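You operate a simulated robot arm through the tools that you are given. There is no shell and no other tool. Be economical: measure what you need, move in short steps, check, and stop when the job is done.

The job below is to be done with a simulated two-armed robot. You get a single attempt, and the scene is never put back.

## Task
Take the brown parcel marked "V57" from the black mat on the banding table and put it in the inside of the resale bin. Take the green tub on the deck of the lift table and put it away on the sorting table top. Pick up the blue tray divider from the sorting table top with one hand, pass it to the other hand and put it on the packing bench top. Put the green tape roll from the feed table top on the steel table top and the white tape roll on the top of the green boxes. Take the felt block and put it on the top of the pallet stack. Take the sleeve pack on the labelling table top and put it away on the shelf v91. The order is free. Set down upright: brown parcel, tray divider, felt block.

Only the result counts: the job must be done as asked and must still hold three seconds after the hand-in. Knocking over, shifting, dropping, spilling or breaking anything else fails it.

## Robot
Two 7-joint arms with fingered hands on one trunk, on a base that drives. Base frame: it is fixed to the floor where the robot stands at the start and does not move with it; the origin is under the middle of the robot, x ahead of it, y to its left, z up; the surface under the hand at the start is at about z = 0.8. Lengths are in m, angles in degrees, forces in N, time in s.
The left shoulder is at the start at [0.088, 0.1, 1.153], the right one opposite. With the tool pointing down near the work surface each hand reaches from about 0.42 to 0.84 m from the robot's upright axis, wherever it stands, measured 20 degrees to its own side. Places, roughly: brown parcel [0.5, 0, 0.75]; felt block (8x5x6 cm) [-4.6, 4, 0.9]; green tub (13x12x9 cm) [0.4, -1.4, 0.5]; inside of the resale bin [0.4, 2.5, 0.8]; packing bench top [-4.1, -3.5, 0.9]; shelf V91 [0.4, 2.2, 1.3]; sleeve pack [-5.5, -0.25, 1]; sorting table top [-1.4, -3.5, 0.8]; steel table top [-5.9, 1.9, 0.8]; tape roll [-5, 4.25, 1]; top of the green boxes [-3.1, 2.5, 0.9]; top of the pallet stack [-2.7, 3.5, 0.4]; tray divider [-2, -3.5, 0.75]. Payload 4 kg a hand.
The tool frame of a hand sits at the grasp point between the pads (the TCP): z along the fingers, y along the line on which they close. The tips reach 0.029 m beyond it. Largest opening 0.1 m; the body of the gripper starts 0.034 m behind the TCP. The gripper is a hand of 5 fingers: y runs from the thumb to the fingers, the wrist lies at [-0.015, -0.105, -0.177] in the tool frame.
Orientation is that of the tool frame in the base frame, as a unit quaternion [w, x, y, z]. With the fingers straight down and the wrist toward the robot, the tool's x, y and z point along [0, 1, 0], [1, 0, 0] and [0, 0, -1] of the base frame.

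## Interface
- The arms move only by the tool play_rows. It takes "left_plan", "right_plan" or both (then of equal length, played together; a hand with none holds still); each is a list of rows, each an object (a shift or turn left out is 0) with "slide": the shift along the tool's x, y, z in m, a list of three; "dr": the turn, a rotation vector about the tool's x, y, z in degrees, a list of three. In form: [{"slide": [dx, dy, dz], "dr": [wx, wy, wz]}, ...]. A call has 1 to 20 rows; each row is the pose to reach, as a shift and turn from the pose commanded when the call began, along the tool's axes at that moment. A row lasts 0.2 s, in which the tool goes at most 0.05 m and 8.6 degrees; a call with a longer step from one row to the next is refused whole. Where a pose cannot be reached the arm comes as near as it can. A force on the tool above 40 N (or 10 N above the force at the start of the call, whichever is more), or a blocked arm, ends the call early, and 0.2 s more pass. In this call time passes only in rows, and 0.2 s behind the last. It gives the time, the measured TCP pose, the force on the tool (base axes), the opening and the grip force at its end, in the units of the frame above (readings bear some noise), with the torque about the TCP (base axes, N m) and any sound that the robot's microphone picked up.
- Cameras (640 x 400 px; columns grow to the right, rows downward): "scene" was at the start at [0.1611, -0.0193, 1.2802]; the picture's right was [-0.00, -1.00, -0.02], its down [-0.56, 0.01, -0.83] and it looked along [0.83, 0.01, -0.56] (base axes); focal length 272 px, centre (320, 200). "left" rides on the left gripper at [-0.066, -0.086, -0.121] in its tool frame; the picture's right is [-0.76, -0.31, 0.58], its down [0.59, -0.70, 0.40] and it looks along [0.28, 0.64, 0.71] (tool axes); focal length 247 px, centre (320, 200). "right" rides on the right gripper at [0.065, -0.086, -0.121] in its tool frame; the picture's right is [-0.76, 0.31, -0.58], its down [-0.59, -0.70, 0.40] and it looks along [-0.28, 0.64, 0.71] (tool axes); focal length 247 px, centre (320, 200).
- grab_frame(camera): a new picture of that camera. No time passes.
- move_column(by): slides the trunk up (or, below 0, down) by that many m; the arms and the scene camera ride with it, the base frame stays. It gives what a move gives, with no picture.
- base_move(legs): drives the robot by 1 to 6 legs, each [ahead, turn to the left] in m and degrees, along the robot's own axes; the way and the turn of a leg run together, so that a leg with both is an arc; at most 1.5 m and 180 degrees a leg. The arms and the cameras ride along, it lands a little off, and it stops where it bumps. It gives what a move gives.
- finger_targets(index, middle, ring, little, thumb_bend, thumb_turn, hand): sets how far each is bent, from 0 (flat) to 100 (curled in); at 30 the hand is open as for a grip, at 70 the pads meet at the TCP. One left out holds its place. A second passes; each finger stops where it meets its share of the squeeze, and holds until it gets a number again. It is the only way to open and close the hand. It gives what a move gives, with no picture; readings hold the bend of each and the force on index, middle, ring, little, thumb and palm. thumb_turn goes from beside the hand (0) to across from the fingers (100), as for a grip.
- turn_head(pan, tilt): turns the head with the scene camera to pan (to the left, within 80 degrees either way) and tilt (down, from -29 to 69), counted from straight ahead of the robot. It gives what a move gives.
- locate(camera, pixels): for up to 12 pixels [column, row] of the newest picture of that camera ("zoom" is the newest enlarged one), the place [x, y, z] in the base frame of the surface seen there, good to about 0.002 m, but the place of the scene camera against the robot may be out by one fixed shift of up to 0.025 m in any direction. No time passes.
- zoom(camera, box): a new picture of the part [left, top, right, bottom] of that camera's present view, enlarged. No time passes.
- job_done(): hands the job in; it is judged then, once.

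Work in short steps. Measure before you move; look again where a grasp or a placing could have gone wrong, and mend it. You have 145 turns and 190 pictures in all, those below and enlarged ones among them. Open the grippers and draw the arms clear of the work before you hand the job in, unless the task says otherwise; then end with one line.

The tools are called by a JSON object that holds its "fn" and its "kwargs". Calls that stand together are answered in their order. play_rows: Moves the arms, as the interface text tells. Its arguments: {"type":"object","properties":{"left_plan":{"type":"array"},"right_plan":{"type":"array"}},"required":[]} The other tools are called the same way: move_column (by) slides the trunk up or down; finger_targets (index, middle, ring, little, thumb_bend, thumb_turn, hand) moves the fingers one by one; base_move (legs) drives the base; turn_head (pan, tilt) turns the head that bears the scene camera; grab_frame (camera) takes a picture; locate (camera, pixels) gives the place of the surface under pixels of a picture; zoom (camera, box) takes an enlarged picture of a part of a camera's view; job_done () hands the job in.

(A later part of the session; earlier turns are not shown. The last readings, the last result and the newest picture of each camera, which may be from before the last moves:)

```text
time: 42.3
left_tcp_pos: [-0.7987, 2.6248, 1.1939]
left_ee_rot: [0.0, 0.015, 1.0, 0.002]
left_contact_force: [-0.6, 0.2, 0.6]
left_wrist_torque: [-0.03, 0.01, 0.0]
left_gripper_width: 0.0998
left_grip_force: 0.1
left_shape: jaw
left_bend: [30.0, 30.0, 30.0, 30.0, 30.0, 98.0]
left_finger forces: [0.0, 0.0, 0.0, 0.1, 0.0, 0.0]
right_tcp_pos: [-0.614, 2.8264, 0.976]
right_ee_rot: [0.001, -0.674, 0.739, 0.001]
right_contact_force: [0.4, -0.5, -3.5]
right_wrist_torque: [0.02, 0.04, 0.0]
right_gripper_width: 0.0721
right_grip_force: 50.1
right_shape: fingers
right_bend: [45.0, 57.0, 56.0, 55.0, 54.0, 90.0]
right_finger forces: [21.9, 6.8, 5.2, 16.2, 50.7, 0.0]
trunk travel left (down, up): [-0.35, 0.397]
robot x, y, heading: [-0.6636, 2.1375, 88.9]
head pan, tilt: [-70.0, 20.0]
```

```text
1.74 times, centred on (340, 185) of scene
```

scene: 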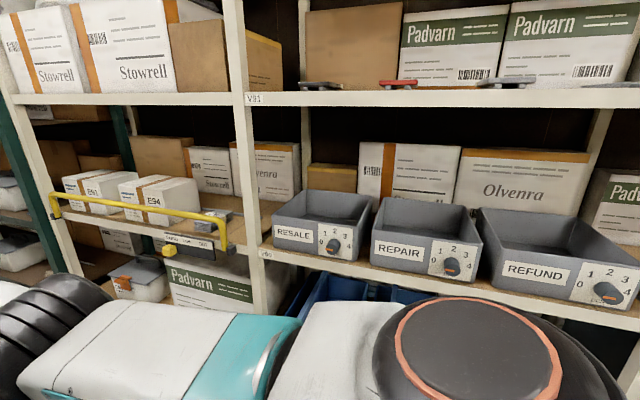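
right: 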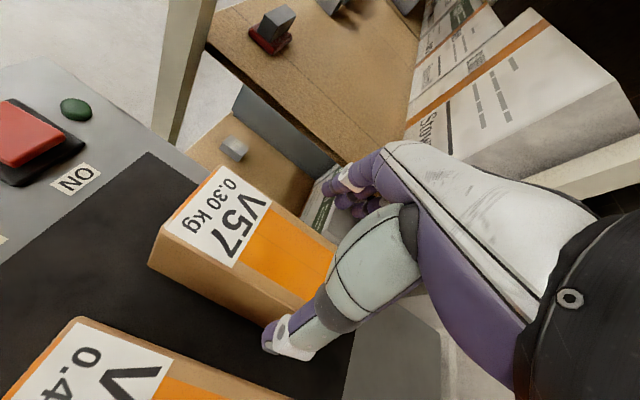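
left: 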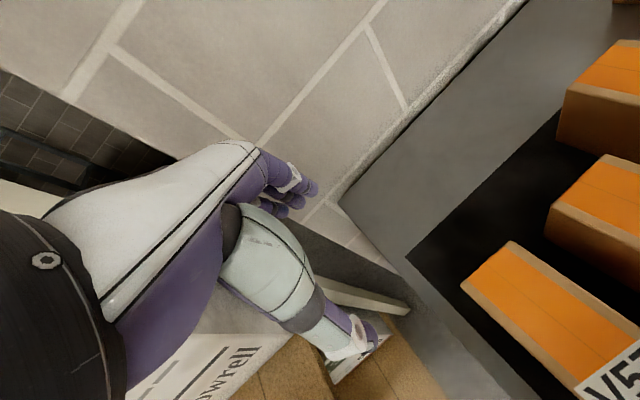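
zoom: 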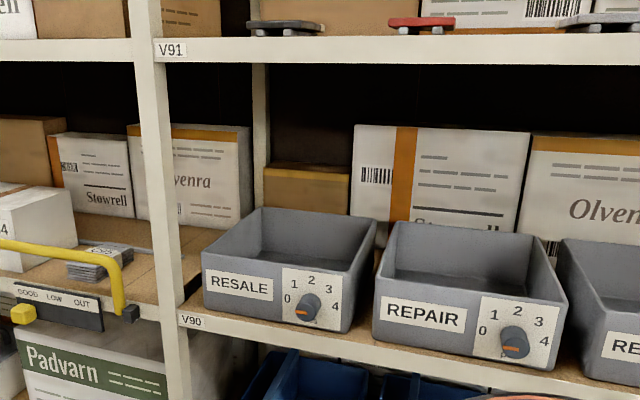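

Bin interior: x 0.22–0.53, y 2.39–2.67, floor z≈0.79, rim ≈0.90, with V91's board above at z≈1.28. I will enter with the wrist toward the robot to stay under V91, so I drive on and face the rack.

{"fn": "base_move", "kwargs": {"legs": [[0.45, 0], [0, -89]]}}

{"fn": "turn_head", "kwargs": {"pan": -5, "tilt": 25}}

{"fn": "grab_frame", "kwargs": {"camera": "scene"}}

```text
time: 48.9
left_tcp_pos: [-0.1713, 2.7305, 1.193]
left_ee_rot: [0.002, 0.711, 0.703, 0.002]
left_contact_force: [0.7, -0.2, 0.0]
left_wrist_torque: [0.04, 0.01, -0.02]
left_gripper_width: 0.1003
left_grip_force: 0.1
left_shape: jaw
left_bend: [30.0, 30.0, 30.0, 30.0, 30.0, 98.0]
left_finger forces: [0.0, 0.0, 0.0, 0.1, 0.0, 0.0]
right_tcp_pos: [0.0338, 2.5519, 0.9761]
right_ee_rot: [0.002, 0.036, 0.999, 0.0]
right_contact_force: [-0.1, -1.0, -2.9]
right_wrist_torque: [0.05, -0.06, 0.02]
right_gripper_width: 0.072
right_grip_force: 49.9
right_shape: fingers
right_bend: [45.0, 57.0, 57.0, 55.0, 54.0, 90.0]
right_finger forces: [21.6, 6.6, 5.2, 15.6, 50.0, 0.1]
trunk travel left (down, up): [-0.35, 0.397]
robot x, y, heading: [-0.6533, 2.5892, 0.0]
head pan, tilt: [-70.0, 20.0]
```

```text
time: 50.2
left_tcp_pos: [-0.1717, 2.7307, 1.1931]
left_ee_rot: [0.002, 0.71, 0.704, 0.002]
left_contact_force: [-0.1, -0.4, -0.3]
left_wrist_torque: [0.0, -0.01, 0.02]
left_gripper_width: 0.1
left_grip_force: 0.1
left_shape: jaw
left_bend: [30.0, 30.0, 30.0, 30.0, 30.0, 98.0]
left_finger forces: [0.1, 0.0, 0.0, 0.1, 0.0, 0.1]
right_tcp_pos: [0.0338, 2.5512, 0.9757]
right_ee_rot: [0.002, 0.036, 0.999, 0.0]
right_contact_force: [0.0, -0.5, -2.2]
right_wrist_torque: [0.02, -0.01, 0.0]
right_gripper_width: 0.072
right_grip_force: 49.2
right_shape: fingers
right_bend: [45.0, 57.0, 57.0, 55.0, 54.0, 90.0]
right_finger forces: [21.7, 6.7, 5.1, 15.5, 49.9, 0.1]
trunk travel left (down, up): [-0.35, 0.397]
robot x, y, heading: [-0.6608, 2.5889, 0.2]
head pan, tilt: [-5.0, 25.0]
```

```text
165 pictures are left
```

scene: 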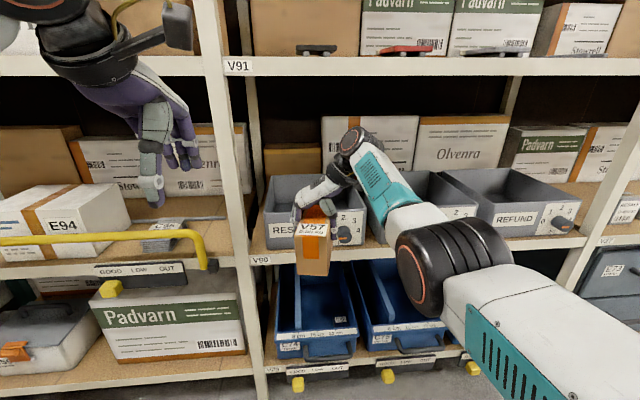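

V57 hangs in front of the RESALE bin. I turn the right hand so that the wrist faces the robot, raising it and pulling it back a little.

{"fn": "play_rows", "kwargs": {"right_plan": [{"slide": [0.01, -0.005, -0.01], "dr": [0, 0, 7.8]}, {"slide": [0.02, -0.01, -0.02], "dr": [0, 0, 15.6]}, {"slide": [0.03, -0.015, -0.03], "dr": [0, 0, 23.4]}, {"slide": [0.04, -0.02, -0.04], "dr": [0, 0, 31.2]}, {"slide": [0.05, -0.025, -0.05], "dr": [0, 0, 39]}, {"slide": [0.06, -0.03, -0.055], "dr": [0, 0, 46.8]}, {"slide": [0.07, -0.035, -0.055], "dr": [0, 0, 54.6]}, {"slide": [0.08, -0.04, -0.055], "dr": [0, 0, 62.4]}, {"slide": [0.08, -0.045, -0.055], "dr": [0, 0, 70.2]}, {"slide": [0.08, -0.05, -0.055], "dr": [0, 0, 78]}, {"slide": [0.08, -0.056, -0.055], "dr": [0, 0, 85.9]}]}}

{"fn": "grab_frame", "kwargs": {"camera": "scene"}}

```text
time: 52.6
left_tcp_pos: [-0.1719, 2.7291, 1.1939]
left_ee_rot: [0.002, 0.71, 0.704, 0.002]
left_contact_force: [0.0, -0.1, 0.7]
left_wrist_torque: [-0.01, -0.03, 0.01]
left_gripper_width: 0.1001
left_grip_force: 0.1
left_shape: jaw
left_bend: [30.0, 30.0, 30.0, 30.0, 30.0, 98.0]
left_finger forces: [0.0, 0.1, 0.0, 0.0, 0.1, 0.1]
right_tcp_pos: [-0.0497, 2.5008, 1.0316]
right_ee_rot: [0.001, 0.708, 0.706, 0.001]
right_contact_force: [0.4, 0.3, -3.1]
right_wrist_torque: [-0.04, -0.02, 0.0]
right_gripper_width: 0.0721
right_grip_force: 49.0
right_shape: fingers
right_bend: [45.0, 57.0, 57.0, 55.0, 54.0, 90.0]
right_finger forces: [21.5, 6.7, 5.0, 15.1, 48.9, 0.0]
trunk travel left (down, up): [-0.35, 0.397]
robot x, y, heading: [-0.6577, 2.5843, -0.1]
head pan, tilt: [-5.0, 25.0]
```

```text
164 pictures are left
```

scene: 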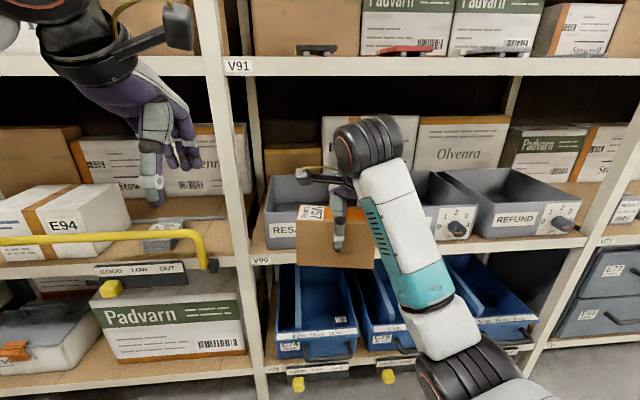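

The parcel is now crosswise. I measure the wrist joint's height and reach to see whether it fits below V91, and where the left hand sits.

{"fn": "locate", "kwargs": {"camera": "scene", "pixels": [[365, 125], [340, 140], [370, 180], [310, 175], [325, 240], [330, 262], [150, 150], [180, 15], [275, 190], [365, 190], [395, 130]]}}

```text
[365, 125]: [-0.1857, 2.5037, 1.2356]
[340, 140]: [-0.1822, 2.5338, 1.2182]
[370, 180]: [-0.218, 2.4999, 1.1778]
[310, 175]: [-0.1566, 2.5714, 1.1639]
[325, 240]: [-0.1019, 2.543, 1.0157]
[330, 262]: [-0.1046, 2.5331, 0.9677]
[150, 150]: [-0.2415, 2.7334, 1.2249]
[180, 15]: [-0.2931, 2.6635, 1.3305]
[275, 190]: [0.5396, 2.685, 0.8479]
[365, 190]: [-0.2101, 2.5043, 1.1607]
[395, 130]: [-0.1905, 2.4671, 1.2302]
```

The wrist top at z≈1.25 fits under V91's board. I drive 0.26 m ahead, then check.

{"fn": "base_move", "kwargs": {"legs": [[0.26, 0]]}}

{"fn": "grab_frame", "kwargs": {"camera": "scene"}}

{"fn": "grab_frame", "kwargs": {"camera": "right"}}

```text
time: 54.5
left_tcp_pos: [0.0896, 2.7298, 1.1941]
left_ee_rot: [0.002, 0.711, 0.704, 0.002]
left_contact_force: [0.4, -0.8, 0.7]
left_wrist_torque: [-0.03, -0.01, 0.01]
left_gripper_width: 0.0998
left_grip_force: 0.1
left_shape: jaw
left_bend: [30.0, 30.0, 30.0, 30.0, 30.0, 98.0]
left_finger forces: [0.0, 0.0, 0.0, 0.1, 0.0, 0.0]
right_tcp_pos: [0.2106, 2.501, 1.0295]
right_ee_rot: [0.002, 0.708, 0.706, 0.0]
right_contact_force: [0.7, -0.2, -3.4]
right_wrist_torque: [-0.02, -0.02, 0.04]
right_gripper_width: 0.0722
right_grip_force: 48.7
right_shape: fingers
right_bend: [45.0, 57.0, 57.0, 55.0, 54.0, 90.0]
right_finger forces: [21.6, 6.7, 5.1, 15.0, 49.1, 0.1]
trunk travel left (down, up): [-0.35, 0.397]
robot x, y, heading: [-0.3988, 2.5885, -0.0]
head pan, tilt: [-5.0, 25.0]
```

```text
163 pictures are left
```

scene: 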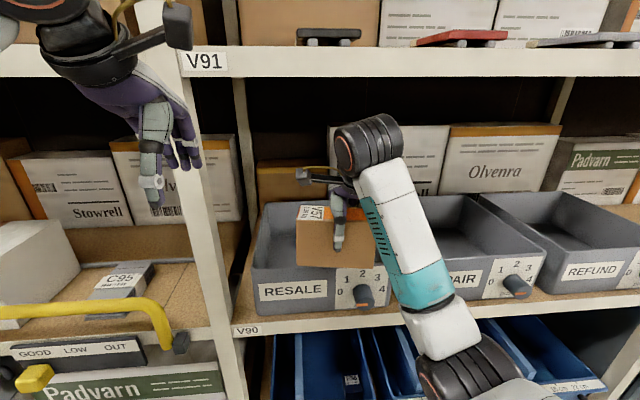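

```text
162 pictures are left
```

right: 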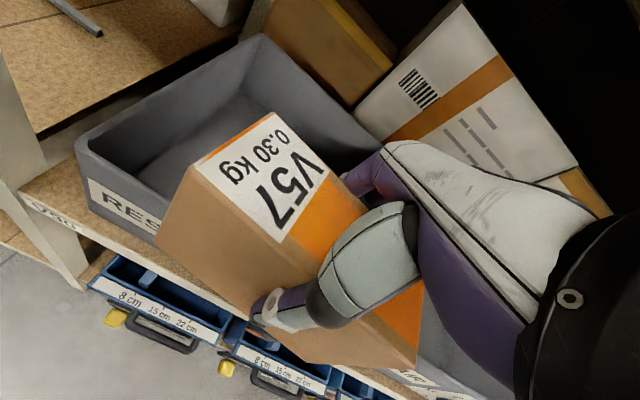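

I measure the bin rim and blue bins with the more exact wrist camera.

{"fn": "locate", "kwargs": {"camera": "right", "pixels": [[82, 142], [262, 40], [190, 110], [375, 150], [100, 190], [170, 170], [195, 345], [330, 130], [480, 397]]}}

{"fn": "locate", "kwargs": {"camera": "scene", "pixels": [[255, 262], [265, 205], [385, 262], [295, 360], [250, 60], [470, 350]]}}

```text
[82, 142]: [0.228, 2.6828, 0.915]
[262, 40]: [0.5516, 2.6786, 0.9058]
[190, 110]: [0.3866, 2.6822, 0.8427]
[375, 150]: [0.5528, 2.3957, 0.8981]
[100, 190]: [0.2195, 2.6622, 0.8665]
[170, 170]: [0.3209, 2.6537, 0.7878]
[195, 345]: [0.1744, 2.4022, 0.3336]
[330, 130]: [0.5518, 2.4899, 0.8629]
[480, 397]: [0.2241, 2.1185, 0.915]
```

```text
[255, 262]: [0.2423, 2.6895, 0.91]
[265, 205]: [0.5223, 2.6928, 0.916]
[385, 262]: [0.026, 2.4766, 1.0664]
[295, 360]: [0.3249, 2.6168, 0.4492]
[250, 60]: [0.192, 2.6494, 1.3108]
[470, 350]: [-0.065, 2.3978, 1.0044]
```

Bin rim is z≈0.915, floor 0.788, x 0.22–0.555, y 2.39–2.685. I move V57 forward over the bin.

{"fn": "play_rows", "kwargs": {"right_plan": [{"slide": [0.005, 0.035, 0.005]}, {"slide": [0.01, 0.07, 0.01]}, {"slide": [0.018, 0.105, 0.01]}, {"slide": [0.025, 0.14, 0.012]}]}}

{"fn": "grab_frame", "kwargs": {"camera": "scene"}}

```text
time: 55.5
left_tcp_pos: [0.0904, 2.7302, 1.1942]
left_ee_rot: [0.002, 0.711, 0.704, 0.002]
left_contact_force: [0.6, 0.3, 0.3]
left_wrist_torque: [0.05, 0.0, -0.02]
left_gripper_width: 0.0996
left_grip_force: 0.1
left_shape: jaw
left_bend: [30.0, 30.0, 30.0, 30.0, 30.0, 98.0]
left_finger forces: [0.1, 0.0, 0.0, 0.0, 0.0, 0.0]
right_tcp_pos: [0.3519, 2.526, 1.0195]
right_ee_rot: [0.002, 0.708, 0.706, 0.001]
right_contact_force: [0.2, 0.4, -2.4]
right_wrist_torque: [-0.04, -0.03, 0.03]
right_gripper_width: 0.0719
right_grip_force: 47.4
right_shape: fingers
right_bend: [45.0, 57.0, 57.0, 55.0, 54.0, 91.0]
right_finger forces: [21.3, 6.6, 4.9, 14.7, 47.9, 0.0]
trunk travel left (down, up): [-0.35, 0.397]
robot x, y, heading: [-0.398, 2.5896, 0.2]
head pan, tilt: [-5.0, 25.0]
```

```text
161 pictures are left
```

scene: 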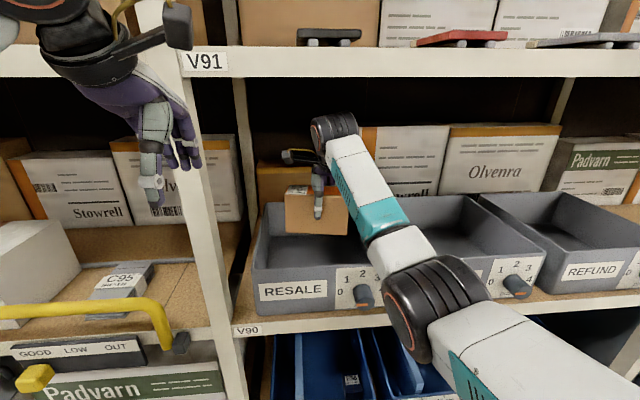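

The parcel is over the bin. I check how near the elbow is to the bins' dials before lowering.

{"fn": "locate", "kwargs": {"camera": "scene", "pixels": [[400, 275], [430, 265], [405, 330], [400, 245], [380, 205], [440, 350], [460, 280]]}}

```text
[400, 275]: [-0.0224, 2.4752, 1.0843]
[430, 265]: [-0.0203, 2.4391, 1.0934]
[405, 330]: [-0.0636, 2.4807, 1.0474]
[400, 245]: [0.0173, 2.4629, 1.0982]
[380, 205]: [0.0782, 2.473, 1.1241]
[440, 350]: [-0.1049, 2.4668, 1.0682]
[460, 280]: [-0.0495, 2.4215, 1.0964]
```

The elbow is clear (x≈0, z≈1.05). I lower V57 to the bin floor.

{"fn": "play_rows", "kwargs": {"right_plan": [{"slide": [0, 0, 0.04]}, {"slide": [0, 0, 0.08]}, {"slide": [0, 0, 0.12]}, {"slide": [0, 0, 0.14]}, {"slide": [0, 0, 0.148]}]}}

{"fn": "grab_frame", "kwargs": {"camera": "scene"}}

{"fn": "grab_frame", "kwargs": {"camera": "right"}}

```text
time: 56.7
left_tcp_pos: [0.0892, 2.7307, 1.1926]
left_ee_rot: [0.002, 0.711, 0.703, 0.001]
left_contact_force: [0.4, 0.4, 0.1]
left_wrist_torque: [0.02, -0.02, 0.02]
left_gripper_width: 0.1001
left_grip_force: 0.0
left_shape: jaw
left_bend: [30.0, 30.0, 30.0, 30.0, 30.0, 98.0]
left_finger forces: [0.1, 0.1, 0.0, 0.0, 0.0, 0.1]
right_tcp_pos: [0.3507, 2.525, 0.8725]
right_ee_rot: [0.001, 0.708, 0.706, 0.001]
right_contact_force: [0.2, 0.0, -2.8]
right_wrist_torque: [0.0, -0.04, -0.01]
right_gripper_width: 0.072
right_grip_force: 47.1
right_shape: fingers
right_bend: [45.0, 57.0, 57.0, 55.0, 54.0, 91.0]
right_finger forces: [21.2, 6.5, 5.0, 14.3, 47.5, 0.0]
trunk travel left (down, up): [-0.35, 0.397]
robot x, y, heading: [-0.398, 2.5926, -0.3]
head pan, tilt: [-5.0, 25.0]
```

```text
160 pictures are left
```

scene: 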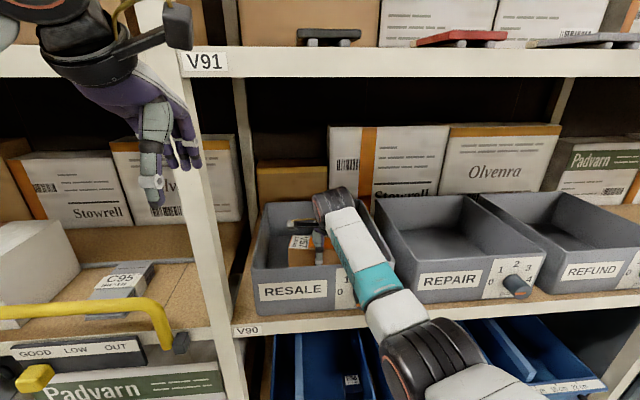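

```text
159 pictures are left
```

right: 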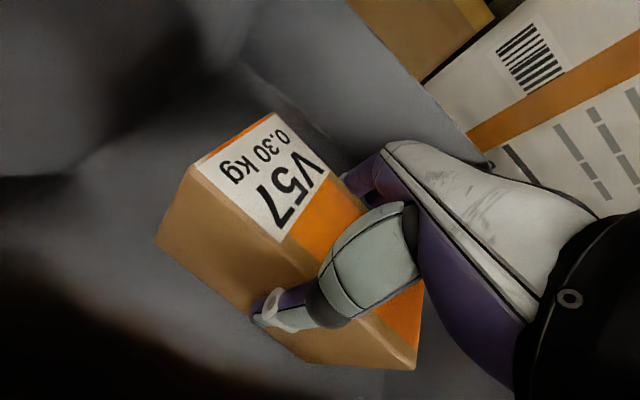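

No contact yet (still -2.8 N). I lower 6 mm more.

{"fn": "play_rows", "kwargs": {"right_plan": [{"slide": [0, 0, 0.003]}, {"slide": [0, 0, 0.006]}]}}

```text
time: 57.3
left_tcp_pos: [0.0883, 2.7311, 1.1951]
left_ee_rot: [0.002, 0.711, 0.703, 0.002]
left_contact_force: [0.2, 0.0, -0.6]
left_wrist_torque: [0.02, -0.01, -0.01]
left_gripper_width: 0.0997
left_grip_force: 0.0
left_shape: jaw
left_bend: [30.0, 30.0, 30.0, 30.0, 30.0, 98.0]
left_finger forces: [0.0, 0.0, 0.0, 0.0, 0.0, 0.0]
right_tcp_pos: [0.3518, 2.5237, 0.8662]
right_ee_rot: [0.004, 0.708, 0.706, 0.002]
right_contact_force: [-0.1, 0.5, 0.6]
right_wrist_torque: [-0.2, -0.07, 0.01]
right_gripper_width: 0.0719
right_grip_force: 47.4
right_shape: fingers
right_bend: [45.0, 57.0, 57.0, 56.0, 54.0, 90.0]
right_finger forces: [21.0, 6.8, 5.0, 14.9, 48.2, 0.1]
trunk travel left (down, up): [-0.35, 0.397]
robot x, y, heading: [-0.3932, 2.5868, -0.1]
head pan, tilt: [-5.0, 25.0]
```

The floor carries the parcel now (force went to +0.6 N). I open the hand and lift it out.

{"fn": "finger_targets", "kwargs": {"hand": "right", "index": 30, "middle": 30, "ring": 30, "little": 30, "thumb_bend": 30}}

{"fn": "play_rows", "kwargs": {"right_plan": [{"slide": [0, 0, -0.04]}, {"slide": [0, 0, -0.08]}, {"slide": [0, 0, -0.12]}, {"slide": [0, 0, -0.15]}, {"slide": [0, -0.05, -0.15]}, {"slide": [0, -0.1, -0.15]}, {"slide": [0, -0.15, -0.15]}]}}

{"fn": "grab_frame", "kwargs": {"camera": "scene"}}

```text
time: 58.3
left_tcp_pos: [0.088, 2.7304, 1.1937]
left_ee_rot: [0.002, 0.711, 0.703, 0.002]
left_contact_force: [0.3, 0.0, 0.6]
left_wrist_torque: [0.01, -0.02, 0.0]
left_gripper_width: 0.1001
left_grip_force: 0.1
left_shape: jaw
left_bend: [30.0, 30.0, 30.0, 30.0, 30.0, 98.0]
left_finger forces: [0.0, 0.1, 0.0, 0.0, 0.0, 0.0]
right_tcp_pos: [0.3524, 2.5248, 0.8658]
right_ee_rot: [0.002, 0.708, 0.706, 0.001]
right_contact_force: [-0.3, -0.1, -0.1]
right_wrist_torque: [0.0, -0.04, 0.0]
right_gripper_width: 0.0986
right_grip_force: 0.1
right_shape: fingers
right_bend: [30.0, 30.0, 30.0, 30.0, 30.0, 97.0]
right_finger forces: [0.1, 0.0, 0.1, 0.2, 0.0, 0.0]
trunk travel left (down, up): [-0.35, 0.397]
robot x, y, heading: [-0.3967, 2.5864, 0.1]
head pan, tilt: [-5.0, 25.0]
```

```text
time: 59.9
left_tcp_pos: [0.0869, 2.7297, 1.1939]
left_ee_rot: [0.003, 0.711, 0.703, 0.002]
left_contact_force: [-0.3, -0.5, -0.3]
left_wrist_torque: [-0.02, 0.02, 0.0]
left_gripper_width: 0.1001
left_grip_force: 0.0
left_shape: jaw
left_bend: [30.0, 30.0, 30.0, 30.0, 30.0, 98.0]
left_finger forces: [0.1, 0.1, 0.1, 0.0, 0.0, 0.0]
right_tcp_pos: [0.198, 2.5251, 1.0146]
right_ee_rot: [0.002, 0.708, 0.706, 0.001]
right_contact_force: [0.3, -0.2, 0.4]
right_wrist_torque: [0.0, 0.01, -0.07]
right_gripper_width: 0.0984
right_grip_force: 0.0
right_shape: fingers
right_bend: [30.0, 30.0, 30.0, 30.0, 30.0, 98.0]
right_finger forces: [0.0, 0.0, 0.1, 0.0, 0.0, 0.1]
trunk travel left (down, up): [-0.35, 0.397]
robot x, y, heading: [-0.3945, 2.5889, 0.1]
head pan, tilt: [-5.0, 25.0]
```

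```text
158 pictures are left
```

scene: 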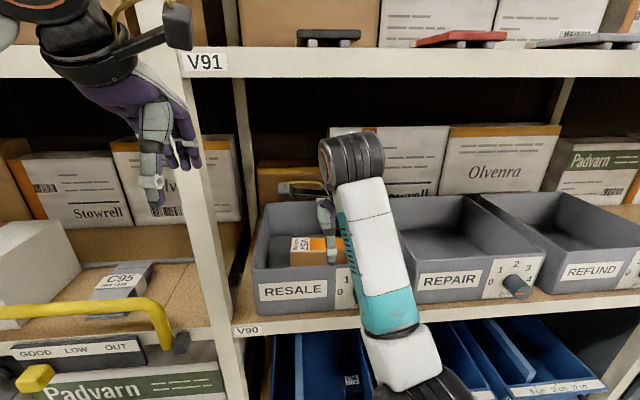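

V57 stands in the RESALE bin. Next is the green tub: I back off, turn and drive toward -y, then look.

{"fn": "base_move", "kwargs": {"legs": [[-0.4, 0], [0, -90], [1.5, 0], [1.5, 0], [0.4, 0]]}}

{"fn": "turn_head", "kwargs": {"pan": 30, "tilt": 25}}

{"fn": "grab_frame", "kwargs": {"camera": "scene"}}

```text
time: 62.2
left_tcp_pos: [-0.1998, 2.7294, 1.1938]
left_ee_rot: [0.001, 0.711, 0.704, 0.002]
left_contact_force: [-0.1, 0.0, -0.7]
left_wrist_torque: [-0.03, 0.02, 0.0]
left_gripper_width: 0.1002
left_grip_force: 0.1
left_shape: jaw
left_bend: [30.0, 30.0, 30.0, 30.0, 30.0, 98.0]
left_finger forces: [0.0, 0.0, 0.1, 0.0, 0.1, 0.0]
right_tcp_pos: [-0.0879, 2.5265, 1.015]
right_ee_rot: [0.002, 0.707, 0.707, 0.001]
right_contact_force: [0.5, 0.0, 0.3]
right_wrist_torque: [0.0, 0.04, -0.01]
right_gripper_width: 0.0986
right_grip_force: 0.0
right_shape: fingers
right_bend: [30.0, 30.0, 30.0, 30.0, 30.0, 98.0]
right_finger forces: [0.0, 0.0, 0.0, 0.1, 0.0, 0.0]
trunk travel left (down, up): [-0.35, 0.397]
robot x, y, heading: [-0.6829, 2.59, 0.8]
head pan, tilt: [-5.0, 25.0]
stopped in leg 1: the robot was blocked; the commanded pose is now the measured one
```

```text
time: 63.2
left_tcp_pos: [-0.2021, 2.73, 1.1928]
left_ee_rot: [0.003, 0.712, 0.703, 0.002]
left_contact_force: [0.1, 0.3, -0.5]
left_wrist_torque: [0.01, -0.01, -0.04]
left_gripper_width: 0.1002
left_grip_force: 0.0
left_shape: jaw
left_bend: [30.0, 30.0, 30.0, 30.0, 30.0, 98.0]
left_finger forces: [0.0, 0.0, 0.1, 0.0, 0.0, 0.0]
right_tcp_pos: [-0.0884, 2.5257, 1.0137]
right_ee_rot: [0.002, 0.708, 0.707, 0.001]
right_contact_force: [0.8, -0.3, -0.2]
right_wrist_torque: [-0.03, -0.01, -0.04]
right_gripper_width: 0.0988
right_grip_force: 0.1
right_shape: fingers
right_bend: [30.0, 30.0, 30.0, 30.0, 30.0, 98.0]
right_finger forces: [0.0, 0.1, 0.0, 0.0, 0.1, 0.0]
trunk travel left (down, up): [-0.35, 0.397]
robot x, y, heading: [-0.6859, 2.5871, 0.8]
head pan, tilt: [30.0, 25.0]
```

```text
157 pictures are left
```

scene: 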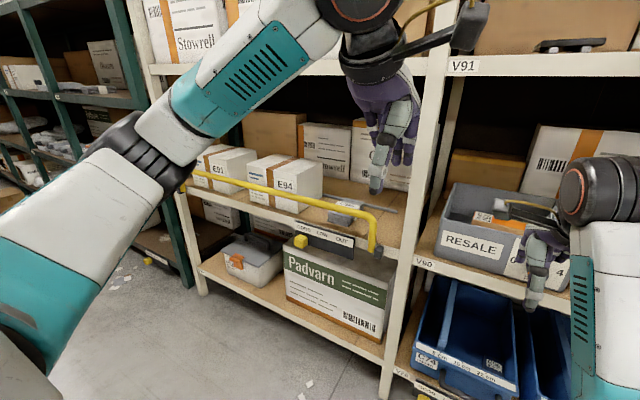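

The base stopped against the cage side behind at x≈-0.68. I go 4 cm ahead, then turn right and drive toward -y.

{"fn": "base_move", "kwargs": {"legs": [[0.05, 0], [0, -91], [1.5, 0], [1.5, 0], [0.4, 0]]}}

{"fn": "turn_head", "kwargs": {"pan": 30, "tilt": 25}}

{"fn": "grab_frame", "kwargs": {"camera": "scene"}}

```text
time: 84.2
left_tcp_pos: [-0.4569, -1.2887, 1.1938]
left_ee_rot: [0.003, 1.0, -0.007, 0.001]
left_contact_force: [-0.8, 0.2, -1.5]
left_wrist_torque: [0.01, -0.01, -0.01]
left_gripper_width: 0.1004
left_grip_force: 0.2
left_shape: jaw
left_bend: [30.0, 30.0, 30.0, 30.0, 30.0, 98.0]
left_finger forces: [0.0, 0.1, 0.1, 0.1, 0.0, 0.0]
right_tcp_pos: [-0.6631, -1.4009, 1.0146]
right_ee_rot: [0.003, 1.0, -0.003, -0.001]
right_contact_force: [0.4, -0.5, 0.5]
right_wrist_torque: [0.01, -0.01, -0.03]
right_gripper_width: 0.0986
right_grip_force: 0.0
right_shape: fingers
right_bend: [30.0, 30.0, 30.0, 30.0, 30.0, 98.0]
right_finger forces: [0.0, 0.1, 0.0, 0.1, 0.0, 0.0]
trunk travel left (down, up): [-0.35, 0.397]
robot x, y, heading: [-0.5993, -0.8006, -89.4]
head pan, tilt: [30.0, 25.0]
```

```text
time: 84.8
left_tcp_pos: [-0.4575, -1.2877, 1.1937]
left_ee_rot: [0.002, 1.0, -0.007, 0.0]
left_contact_force: [-0.4, 1.0, 0.0]
left_wrist_torque: [-0.04, 0.0, 0.0]
left_gripper_width: 0.1
left_grip_force: 0.1
left_shape: jaw
left_bend: [30.0, 30.0, 30.0, 30.0, 30.0, 98.0]
left_finger forces: [0.0, 0.1, 0.0, 0.0, 0.0, 0.1]
right_tcp_pos: [-0.6636, -1.4014, 1.0144]
right_ee_rot: [0.003, 1.0, -0.003, -0.001]
right_contact_force: [0.1, -0.8, -0.3]
right_wrist_torque: [0.0, -0.03, 0.02]
right_gripper_width: 0.0989
right_grip_force: 0.1
right_shape: fingers
right_bend: [30.0, 30.0, 30.0, 30.0, 30.0, 98.0]
right_finger forces: [0.0, 0.0, 0.0, 0.0, 0.0, 0.0]
trunk travel left (down, up): [-0.35, 0.397]
robot x, y, heading: [-0.5941, -0.8066, -89.6]
head pan, tilt: [30.0, 25.0]
```

```text
156 pictures are left
```

scene: 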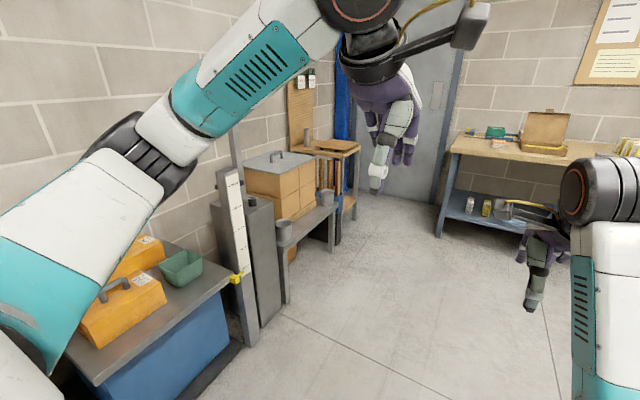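

The green tub is at (182,268) on the lift table, near the yellow boxes. I measure the tub and the table.

{"fn": "zoom", "kwargs": {"camera": "scene", "box": [70, 210, 270, 360]}}

{"fn": "locate", "kwargs": {"camera": "scene", "pixels": [[160, 262], [182, 250], [203, 258], [180, 268], [165, 282], [190, 285], [225, 280], [140, 340], [150, 315], [160, 245], [245, 280], [185, 265]]}}

```text
2.67 times, centred on (170, 285) of scene
```

zoom: 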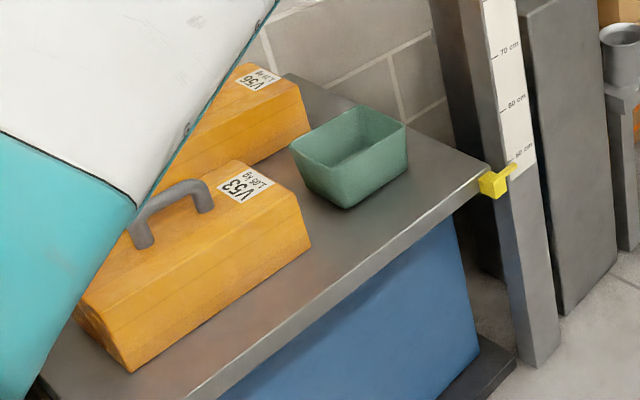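

```text
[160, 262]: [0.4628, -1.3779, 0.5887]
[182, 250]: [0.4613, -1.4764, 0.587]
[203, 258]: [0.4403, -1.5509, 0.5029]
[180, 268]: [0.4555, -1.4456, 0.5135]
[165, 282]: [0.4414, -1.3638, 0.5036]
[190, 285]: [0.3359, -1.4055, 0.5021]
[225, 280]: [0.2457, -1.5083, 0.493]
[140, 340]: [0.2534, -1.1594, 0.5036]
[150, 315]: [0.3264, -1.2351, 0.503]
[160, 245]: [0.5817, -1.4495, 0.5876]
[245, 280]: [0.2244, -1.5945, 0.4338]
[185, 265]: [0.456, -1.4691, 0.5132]
```

I locate the tub's rim corners and the neighbours in the enlarged picture.

{"fn": "locate", "kwargs": {"camera": "zoom", "pixels": [[294, 152], [353, 109], [402, 127], [346, 172], [346, 205], [403, 165], [305, 135], [309, 240], [480, 175], [515, 165], [298, 165], [320, 160]]}}

```text
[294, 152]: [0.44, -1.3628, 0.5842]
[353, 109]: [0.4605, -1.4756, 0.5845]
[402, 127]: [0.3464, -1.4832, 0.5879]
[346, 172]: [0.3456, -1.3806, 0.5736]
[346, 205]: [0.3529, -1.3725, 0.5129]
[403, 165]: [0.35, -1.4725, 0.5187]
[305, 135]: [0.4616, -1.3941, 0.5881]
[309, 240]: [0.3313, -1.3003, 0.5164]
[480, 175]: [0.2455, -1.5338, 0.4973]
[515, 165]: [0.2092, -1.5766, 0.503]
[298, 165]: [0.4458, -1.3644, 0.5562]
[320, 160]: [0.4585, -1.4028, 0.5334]
```

Tub: x 0.342–0.465, y -1.485…-1.36, rim z 0.588; I'll pinch its near wall with the right hand. First I drive to face it.

{"fn": "base_move", "kwargs": {"legs": [[0.5, 0], [0, 89.6], [0.3, 0]]}}

{"fn": "turn_head", "kwargs": {"pan": 0, "tilt": 45}}

{"fn": "grab_frame", "kwargs": {"camera": "scene"}}

```text
time: 93.3
left_tcp_pos: [0.1931, -1.1745, 1.1935]
left_ee_rot: [0.003, 0.719, 0.695, 0.002]
left_contact_force: [0.2, -0.2, 0.0]
left_wrist_torque: [0.04, 0.0, -0.01]
left_gripper_width: 0.1001
left_grip_force: 0.0
left_shape: jaw
left_bend: [30.0, 30.0, 30.0, 30.0, 30.0, 98.0]
left_finger forces: [0.1, 0.1, 0.0, 0.0, 0.0, 0.0]
right_tcp_pos: [0.3001, -1.3836, 1.0143]
right_ee_rot: [0.002, 0.716, 0.698, 0.001]
right_contact_force: [0.2, 0.4, 0.5]
right_wrist_torque: [0.01, 0.03, 0.02]
right_gripper_width: 0.0985
right_grip_force: 0.1
right_shape: fingers
right_bend: [30.0, 30.0, 30.0, 30.0, 30.0, 98.0]
right_finger forces: [0.0, 0.0, 0.0, 0.0, 0.0, 0.0]
trunk travel left (down, up): [-0.35, 0.397]
robot x, y, heading: [-0.2953, -1.3007, -0.9]
head pan, tilt: [30.0, 25.0]
```

```text
time: 94.2
left_tcp_pos: [0.1924, -1.1761, 1.1942]
left_ee_rot: [0.003, 0.72, 0.694, 0.002]
left_contact_force: [-0.2, -0.6, -0.1]
left_wrist_torque: [-0.01, 0.02, 0.02]
left_gripper_width: 0.1002
left_grip_force: 0.1
left_shape: jaw
left_bend: [30.0, 30.0, 30.0, 30.0, 30.0, 98.0]
left_finger forces: [0.0, 0.0, 0.0, 0.0, 0.0, 0.0]
right_tcp_pos: [0.3003, -1.3838, 1.0143]
right_ee_rot: [0.002, 0.715, 0.699, 0.001]
right_contact_force: [0.1, -0.7, -0.8]
right_wrist_torque: [0.03, 0.01, -0.02]
right_gripper_width: 0.0987
right_grip_force: 0.0
right_shape: fingers
right_bend: [30.0, 30.0, 30.0, 30.0, 30.0, 98.0]
right_finger forces: [0.0, 0.0, 0.1, 0.1, 0.0, 0.0]
trunk travel left (down, up): [-0.35, 0.397]
robot x, y, heading: [-0.2953, -1.3052, -1.0]
head pan, tilt: [0.0, 45.0]
```

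```text
154 pictures are left
```

scene: 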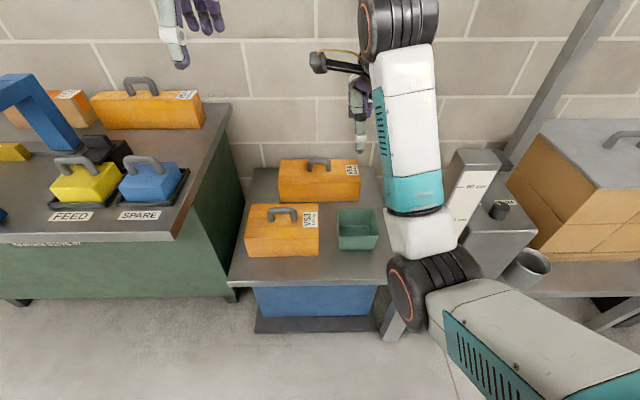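

The tub is at (358,228), the right hand close above. I shift the hand 4 cm right and 3 cm ahead, lower the trunk 0.3 m, and look through the wrist camera.

{"fn": "play_rows", "kwargs": {"right_plan": [{"slide": [-0.02, 0.015, 0]}, {"slide": [-0.04, 0.03, 0]}]}}

{"fn": "move_column", "kwargs": {"by": -0.28}}

{"fn": "grab_frame", "kwargs": {"camera": "right"}}

{"fn": "grab_frame", "kwargs": {"camera": "scene"}}

```text
time: 94.8
left_tcp_pos: [0.1934, -1.1768, 1.1925]
left_ee_rot: [0.001, 0.719, 0.695, 0.002]
left_contact_force: [0.2, -0.1, -0.1]
left_wrist_torque: [-0.01, 0.01, -0.02]
left_gripper_width: 0.1001
left_grip_force: 0.2
left_shape: jaw
left_bend: [30.0, 30.0, 30.0, 30.0, 30.0, 98.0]
left_finger forces: [0.0, 0.0, 0.0, 0.1, 0.2, 0.0]
right_tcp_pos: [0.3298, -1.4241, 1.0135]
right_ee_rot: [0.002, 0.716, 0.698, 0.0]
right_contact_force: [-0.3, -0.4, -0.3]
right_wrist_torque: [0.01, 0.02, 0.0]
right_gripper_width: 0.0985
right_grip_force: 0.0
right_shape: fingers
right_bend: [30.0, 30.0, 30.0, 30.0, 30.0, 98.0]
right_finger forces: [0.0, 0.0, 0.1, 0.1, 0.1, 0.1]
trunk travel left (down, up): [-0.35, 0.397]
robot x, y, heading: [-0.2977, -1.3026, -0.7]
head pan, tilt: [0.0, 45.0]
```

```text
time: 97.6
left_tcp_pos: [0.1919, -1.1759, 0.9137]
left_ee_rot: [0.003, 0.719, 0.695, 0.002]
left_contact_force: [-1.1, -0.4, -0.3]
left_wrist_torque: [0.01, 0.04, 0.0]
left_gripper_width: 0.0999
left_grip_force: 0.1
left_shape: jaw
left_bend: [30.0, 30.0, 30.0, 30.0, 30.0, 98.0]
left_finger forces: [0.1, 0.1, 0.0, 0.0, 0.1, 0.1]
right_tcp_pos: [0.3311, -1.4244, 0.729]
right_ee_rot: [0.0, 0.716, 0.698, -0.001]
right_contact_force: [-0.2, 0.2, -0.3]
right_wrist_torque: [-0.01, -0.01, 0.01]
right_gripper_width: 0.0988
right_grip_force: 0.2
right_shape: fingers
right_bend: [30.0, 30.0, 30.0, 30.0, 30.0, 98.0]
right_finger forces: [0.0, 0.0, 0.0, 0.0, 0.0, 0.0]
trunk travel left (down, up): [-0.07, 0.677]
robot x, y, heading: [-0.2939, -1.3027, -0.7]
head pan, tilt: [0.0, 45.0]
```

```text
153 pictures are left
```

right: 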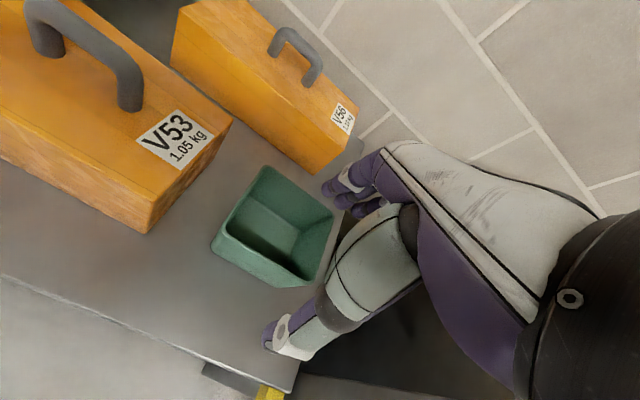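

```text
152 pictures are left
```

scene: 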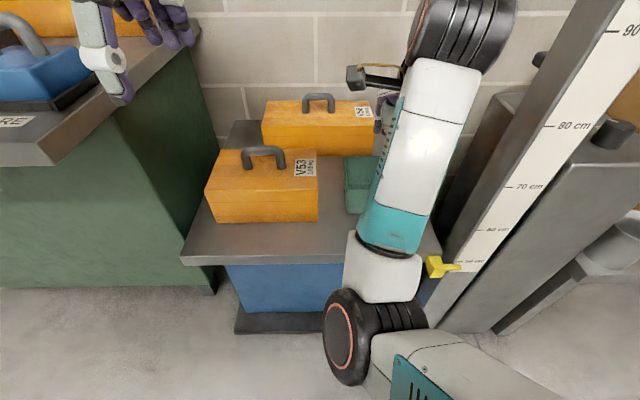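

I measure the tub's rim with the wrist camera.

{"fn": "locate", "kwargs": {"camera": "right", "pixels": [[264, 170], [330, 212], [216, 238], [300, 282], [270, 245], [255, 268], [290, 195], [235, 200], [312, 250], [150, 228]]}}

```text
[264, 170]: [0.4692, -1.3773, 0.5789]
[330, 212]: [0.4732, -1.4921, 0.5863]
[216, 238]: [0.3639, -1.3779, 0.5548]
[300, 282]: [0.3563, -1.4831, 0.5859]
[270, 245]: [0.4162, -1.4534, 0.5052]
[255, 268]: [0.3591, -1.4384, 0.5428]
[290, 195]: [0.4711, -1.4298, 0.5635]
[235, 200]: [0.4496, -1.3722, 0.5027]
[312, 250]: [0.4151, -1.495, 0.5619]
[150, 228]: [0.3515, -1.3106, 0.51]
```

Near wall rim lies at x≈0.355, centred y≈-1.432. I lower the hand astride this wall, fingers inside and thumb outside.

{"fn": "play_rows", "kwargs": {"right_plan": [{"slide": [-0.004, 0.013, 0.04]}, {"slide": [-0.008, 0.026, 0.08]}, {"slide": [-0.008, 0.026, 0.12]}, {"slide": [-0.008, 0.026, 0.15]}, {"slide": [-0.008, 0.026, 0.164]}]}}

{"fn": "grab_frame", "kwargs": {"camera": "right"}}

```text
time: 98.8
left_tcp_pos: [0.193, -1.1753, 0.9137]
left_ee_rot: [0.001, 0.719, 0.695, 0.002]
left_contact_force: [-0.5, 0.2, -0.3]
left_wrist_torque: [-0.01, 0.02, -0.01]
left_gripper_width: 0.0998
left_grip_force: 0.0
left_shape: jaw
left_bend: [30.0, 30.0, 30.0, 30.0, 30.0, 98.0]
left_finger forces: [0.1, 0.1, 0.1, 0.0, 0.1, 0.0]
right_tcp_pos: [0.356, -1.433, 0.5636]
right_ee_rot: [0.0, 0.717, 0.697, -0.001]
right_contact_force: [1.2, -1.0, 0.9]
right_wrist_torque: [-0.01, 0.0, 0.02]
right_gripper_width: 0.0987
right_grip_force: 0.0
right_shape: fingers
right_bend: [30.0, 30.0, 30.0, 30.0, 30.0, 98.0]
right_finger forces: [0.0, 0.0, 0.1, 0.0, 0.1, 0.0]
trunk travel left (down, up): [-0.07, 0.677]
robot x, y, heading: [-0.2933, -1.3079, -1.0]
head pan, tilt: [0.0, 45.0]
```

```text
151 pictures are left
```

right: 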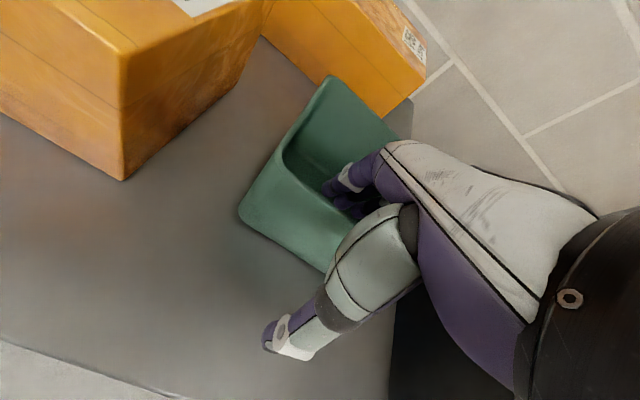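

The fingers are inside the tub and the thumb is outside the near wall. I close on the wall and lift a little.

{"fn": "finger_targets", "kwargs": {"hand": "right", "index": 70, "middle": 70, "ring": 70, "little": 70, "thumb_bend": 70}}

{"fn": "play_rows", "kwargs": {"right_plan": [{"slide": [0, 0, -0.03]}, {"slide": [0, 0, -0.06]}, {"slide": [0, 0, -0.1]}, {"slide": [0, 0, -0.15]}]}}

{"fn": "grab_frame", "kwargs": {"camera": "right"}}

```text
time: 99.8
left_tcp_pos: [0.1924, -1.1763, 0.9129]
left_ee_rot: [0.001, 0.718, 0.696, 0.002]
left_contact_force: [-0.1, -1.2, 0.4]
left_wrist_torque: [0.0, -0.01, 0.03]
left_gripper_width: 0.1001
left_grip_force: 0.0
left_shape: jaw
left_bend: [30.0, 30.0, 30.0, 30.0, 30.0, 98.0]
left_finger forces: [0.0, 0.1, 0.0, 0.1, 0.0, 0.0]
right_tcp_pos: [0.3551, -1.4332, 0.5645]
right_ee_rot: [-0.001, 0.717, 0.698, -0.003]
right_contact_force: [1.0, -0.6, 0.0]
right_wrist_torque: [0.04, 0.0, 0.02]
right_gripper_width: 0.003
right_grip_force: 0.4
right_shape: fingers
right_bend: [70.0, 69.0, 70.0, 70.0, 69.0, 98.0]
right_finger forces: [0.1, 0.3, 0.0, 0.1, 0.6, 0.1]
trunk travel left (down, up): [-0.07, 0.677]
robot x, y, heading: [-0.2943, -1.3044, -0.5]
head pan, tilt: [0.0, 45.0]
```

```text
time: 100.8
left_tcp_pos: [0.1912, -1.1752, 0.9151]
left_ee_rot: [0.002, 0.719, 0.695, 0.003]
left_contact_force: [-1.1, 0.5, 0.1]
left_wrist_torque: [-0.01, 0.02, -0.01]
left_gripper_width: 0.0999
left_grip_force: 0.0
left_shape: jaw
left_bend: [30.0, 30.0, 30.0, 30.0, 30.0, 98.0]
left_finger forces: [0.1, 0.0, 0.1, 0.0, 0.0, 0.0]
right_tcp_pos: [0.3569, -1.4327, 0.7157]
right_ee_rot: [0.0, 0.716, 0.699, -0.002]
right_contact_force: [-0.3, 0.3, 0.4]
right_wrist_torque: [-0.01, -0.02, -0.01]
right_gripper_width: 0.0015
right_grip_force: 0.1
right_shape: fingers
right_bend: [70.0, 70.0, 70.0, 70.0, 70.0, 98.0]
right_finger forces: [0.1, 0.0, 0.0, 0.0, 0.0, 0.0]
trunk travel left (down, up): [-0.07, 0.677]
robot x, y, heading: [-0.2998, -1.3027, -0.6]
head pan, tilt: [0.0, 45.0]
```

```text
150 pictures are left
```

right: 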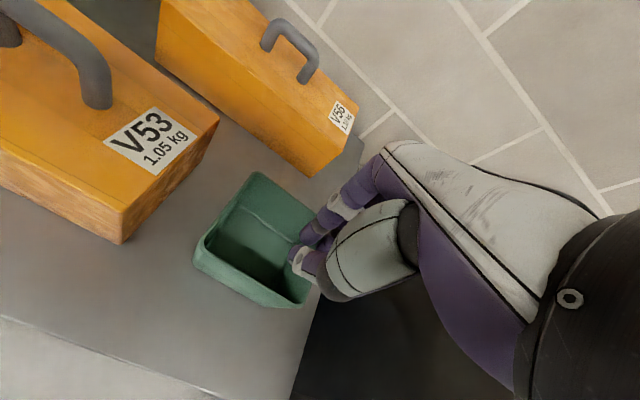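

The fingers stopped at 70 without real squeeze, so the tub stayed. I open, go down again and close further.

{"fn": "finger_targets", "kwargs": {"hand": "right", "index": 30, "middle": 30, "ring": 30, "little": 30, "thumb_bend": 30}}

{"fn": "grab_frame", "kwargs": {"camera": "right"}}

{"fn": "locate", "kwargs": {"camera": "right", "pixels": [[216, 238], [300, 300], [205, 248], [258, 176], [275, 300], [250, 290], [283, 285]]}}

```text
time: 101.8
left_tcp_pos: [0.1929, -1.1761, 0.9135]
left_ee_rot: [0.002, 0.719, 0.695, 0.002]
left_contact_force: [1.4, 0.2, -0.4]
left_wrist_torque: [0.01, -0.01, 0.0]
left_gripper_width: 0.0999
left_grip_force: 0.2
left_shape: jaw
left_bend: [30.0, 30.0, 30.0, 30.0, 30.0, 98.0]
left_finger forces: [0.1, 0.0, 0.1, 0.0, 0.1, 0.1]
right_tcp_pos: [0.358, -1.4338, 0.715]
right_ee_rot: [-0.001, 0.716, 0.698, -0.002]
right_contact_force: [0.4, 0.1, -0.2]
right_wrist_torque: [0.03, -0.02, 0.02]
right_gripper_width: 0.0984
right_grip_force: 0.0
right_shape: fingers
right_bend: [30.0, 30.0, 30.0, 30.0, 30.0, 98.0]
right_finger forces: [0.1, 0.1, 0.1, 0.0, 0.0, 0.0]
trunk travel left (down, up): [-0.07, 0.677]
robot x, y, heading: [-0.2942, -1.3063, -0.8]
head pan, tilt: [0.0, 45.0]
```

```text
149 pictures are left
```

right: 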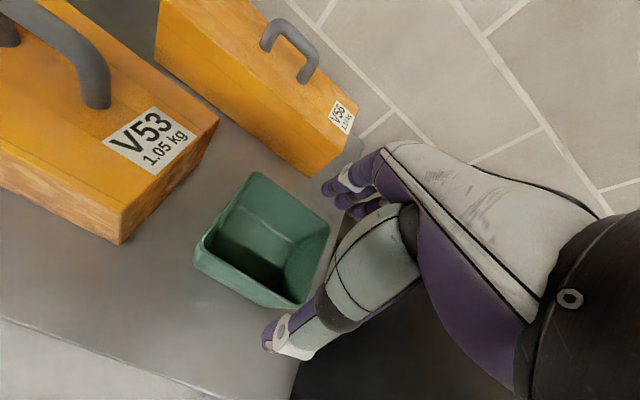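

```text
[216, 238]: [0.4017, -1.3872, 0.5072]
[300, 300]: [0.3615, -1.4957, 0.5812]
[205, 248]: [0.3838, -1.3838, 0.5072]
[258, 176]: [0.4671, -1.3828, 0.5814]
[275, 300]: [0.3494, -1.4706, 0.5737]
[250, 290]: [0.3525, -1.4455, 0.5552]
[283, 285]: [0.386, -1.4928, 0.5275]
```

The tub is unmoved, with its near rim at x≈0.352. I go down again to the same pose and close harder.

{"fn": "play_rows", "kwargs": {"right_plan": [{"slide": [0, -0.002, 0.04]}, {"slide": [0, -0.002, 0.08]}, {"slide": [0, -0.002, 0.12]}, {"slide": [0, -0.002, 0.15]}]}}

{"fn": "finger_targets", "kwargs": {"hand": "right", "index": 90, "middle": 90, "ring": 90, "little": 90, "thumb_bend": 90}}

{"fn": "grab_frame", "kwargs": {"camera": "right"}}

```text
time: 102.8
left_tcp_pos: [0.194, -1.1758, 0.9144]
left_ee_rot: [0.002, 0.719, 0.695, 0.002]
left_contact_force: [-0.6, -0.1, 0.2]
left_wrist_torque: [0.02, 0.01, 0.02]
left_gripper_width: 0.1001
left_grip_force: 0.1
left_shape: jaw
left_bend: [30.0, 30.0, 30.0, 30.0, 30.0, 98.0]
left_finger forces: [0.1, 0.1, 0.0, 0.0, 0.0, 0.1]
right_tcp_pos: [0.3561, -1.4335, 0.5648]
right_ee_rot: [0.0, 0.716, 0.698, -0.001]
right_contact_force: [0.3, 0.0, -0.5]
right_wrist_torque: [-0.01, 0.01, 0.04]
right_gripper_width: 0.0984
right_grip_force: 0.1
right_shape: fingers
right_bend: [30.0, 30.0, 30.0, 30.0, 30.0, 98.0]
right_finger forces: [0.1, 0.0, 0.0, 0.0, 0.0, 0.1]
trunk travel left (down, up): [-0.07, 0.677]
robot x, y, heading: [-0.2944, -1.3032, -0.6]
head pan, tilt: [0.0, 45.0]
```

```text
time: 103.8
left_tcp_pos: [0.1921, -1.1758, 0.913]
left_ee_rot: [0.002, 0.719, 0.695, 0.002]
left_contact_force: [1.1, 0.1, -0.4]
left_wrist_torque: [0.02, -0.02, 0.0]
left_gripper_width: 0.1001
left_grip_force: 0.0
left_shape: jaw
left_bend: [30.0, 30.0, 30.0, 30.0, 30.0, 98.0]
left_finger forces: [0.0, 0.0, 0.1, 0.0, 0.0, 0.1]
right_tcp_pos: [0.3563, -1.4329, 0.5645]
right_ee_rot: [0.0, 0.716, 0.698, -0.002]
right_contact_force: [-0.1, 0.4, -1.3]
right_wrist_torque: [-0.04, -0.02, 0.0]
right_gripper_width: 0.0
right_grip_force: 16.5
right_shape: fingers
right_bend: [79.0, 90.0, 90.0, 90.0, 77.0, 92.0]
right_finger forces: [14.7, 1.7, 0.1, 0.0, 16.5, 0.0]
trunk travel left (down, up): [-0.07, 0.677]
robot x, y, heading: [-0.2953, -1.307, -0.6]
head pan, tilt: [0.0, 45.0]
```

```text
148 pictures are left
```

right: 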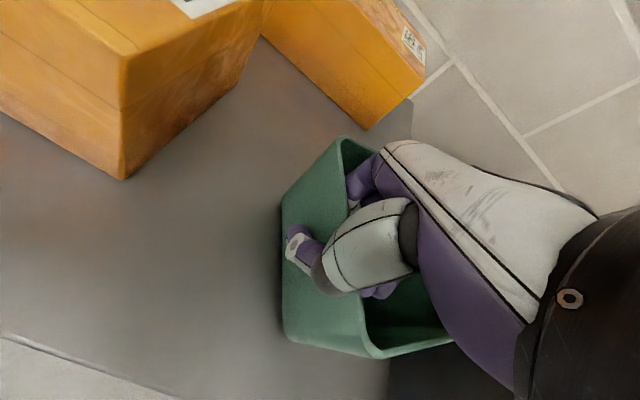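

The tub turned in the hand while closing, but the thumb and index hold about 15 N. I lift a little and look from both cameras.

{"fn": "play_rows", "kwargs": {"right_plan": [{"slide": [0, 0, -0.02]}, {"slide": [0, 0, -0.04]}]}}

{"fn": "grab_frame", "kwargs": {"camera": "right"}}

{"fn": "zoom", "kwargs": {"camera": "scene", "box": [200, 60, 500, 280]}}

```text
time: 104.4
left_tcp_pos: [0.1923, -1.1759, 0.9147]
left_ee_rot: [0.002, 0.719, 0.695, 0.002]
left_contact_force: [-0.6, -0.4, 0.3]
left_wrist_torque: [0.02, 0.01, -0.01]
left_gripper_width: 0.0999
left_grip_force: 0.1
left_shape: jaw
left_bend: [30.0, 30.0, 30.0, 30.0, 30.0, 98.0]
left_finger forces: [0.1, 0.0, 0.1, 0.0, 0.1, 0.1]
right_tcp_pos: [0.354, -1.4337, 0.605]
right_ee_rot: [0.0, 0.717, 0.698, -0.002]
right_contact_force: [0.0, -0.2, -0.7]
right_wrist_torque: [0.05, 0.03, -0.01]
right_gripper_width: 0.0
right_grip_force: 16.1
right_shape: fingers
right_bend: [79.0, 90.0, 90.0, 90.0, 77.0, 92.0]
right_finger forces: [14.7, 2.1, 0.1, 0.0, 16.7, 0.1]
trunk travel left (down, up): [-0.07, 0.677]
robot x, y, heading: [-0.2979, -1.306, -0.7]
head pan, tilt: [0.0, 45.0]
```

```text
147 pictures are left
```

right: 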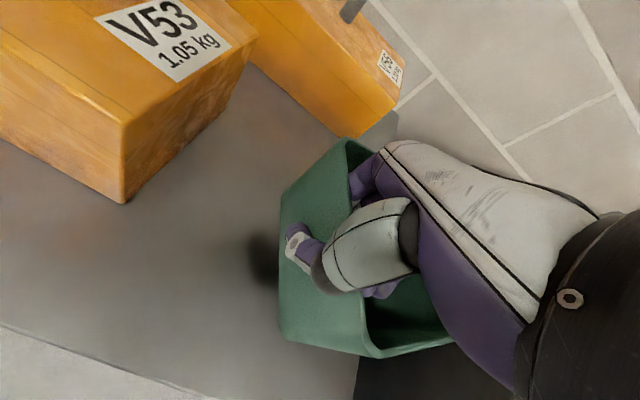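

```text
1.82 times, centred on (350, 170) of scene
```

zoom: 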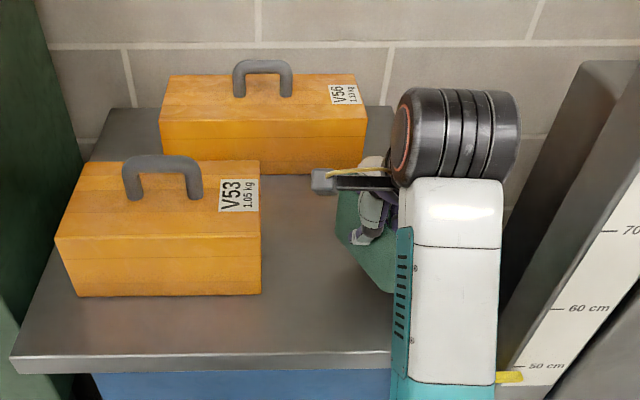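

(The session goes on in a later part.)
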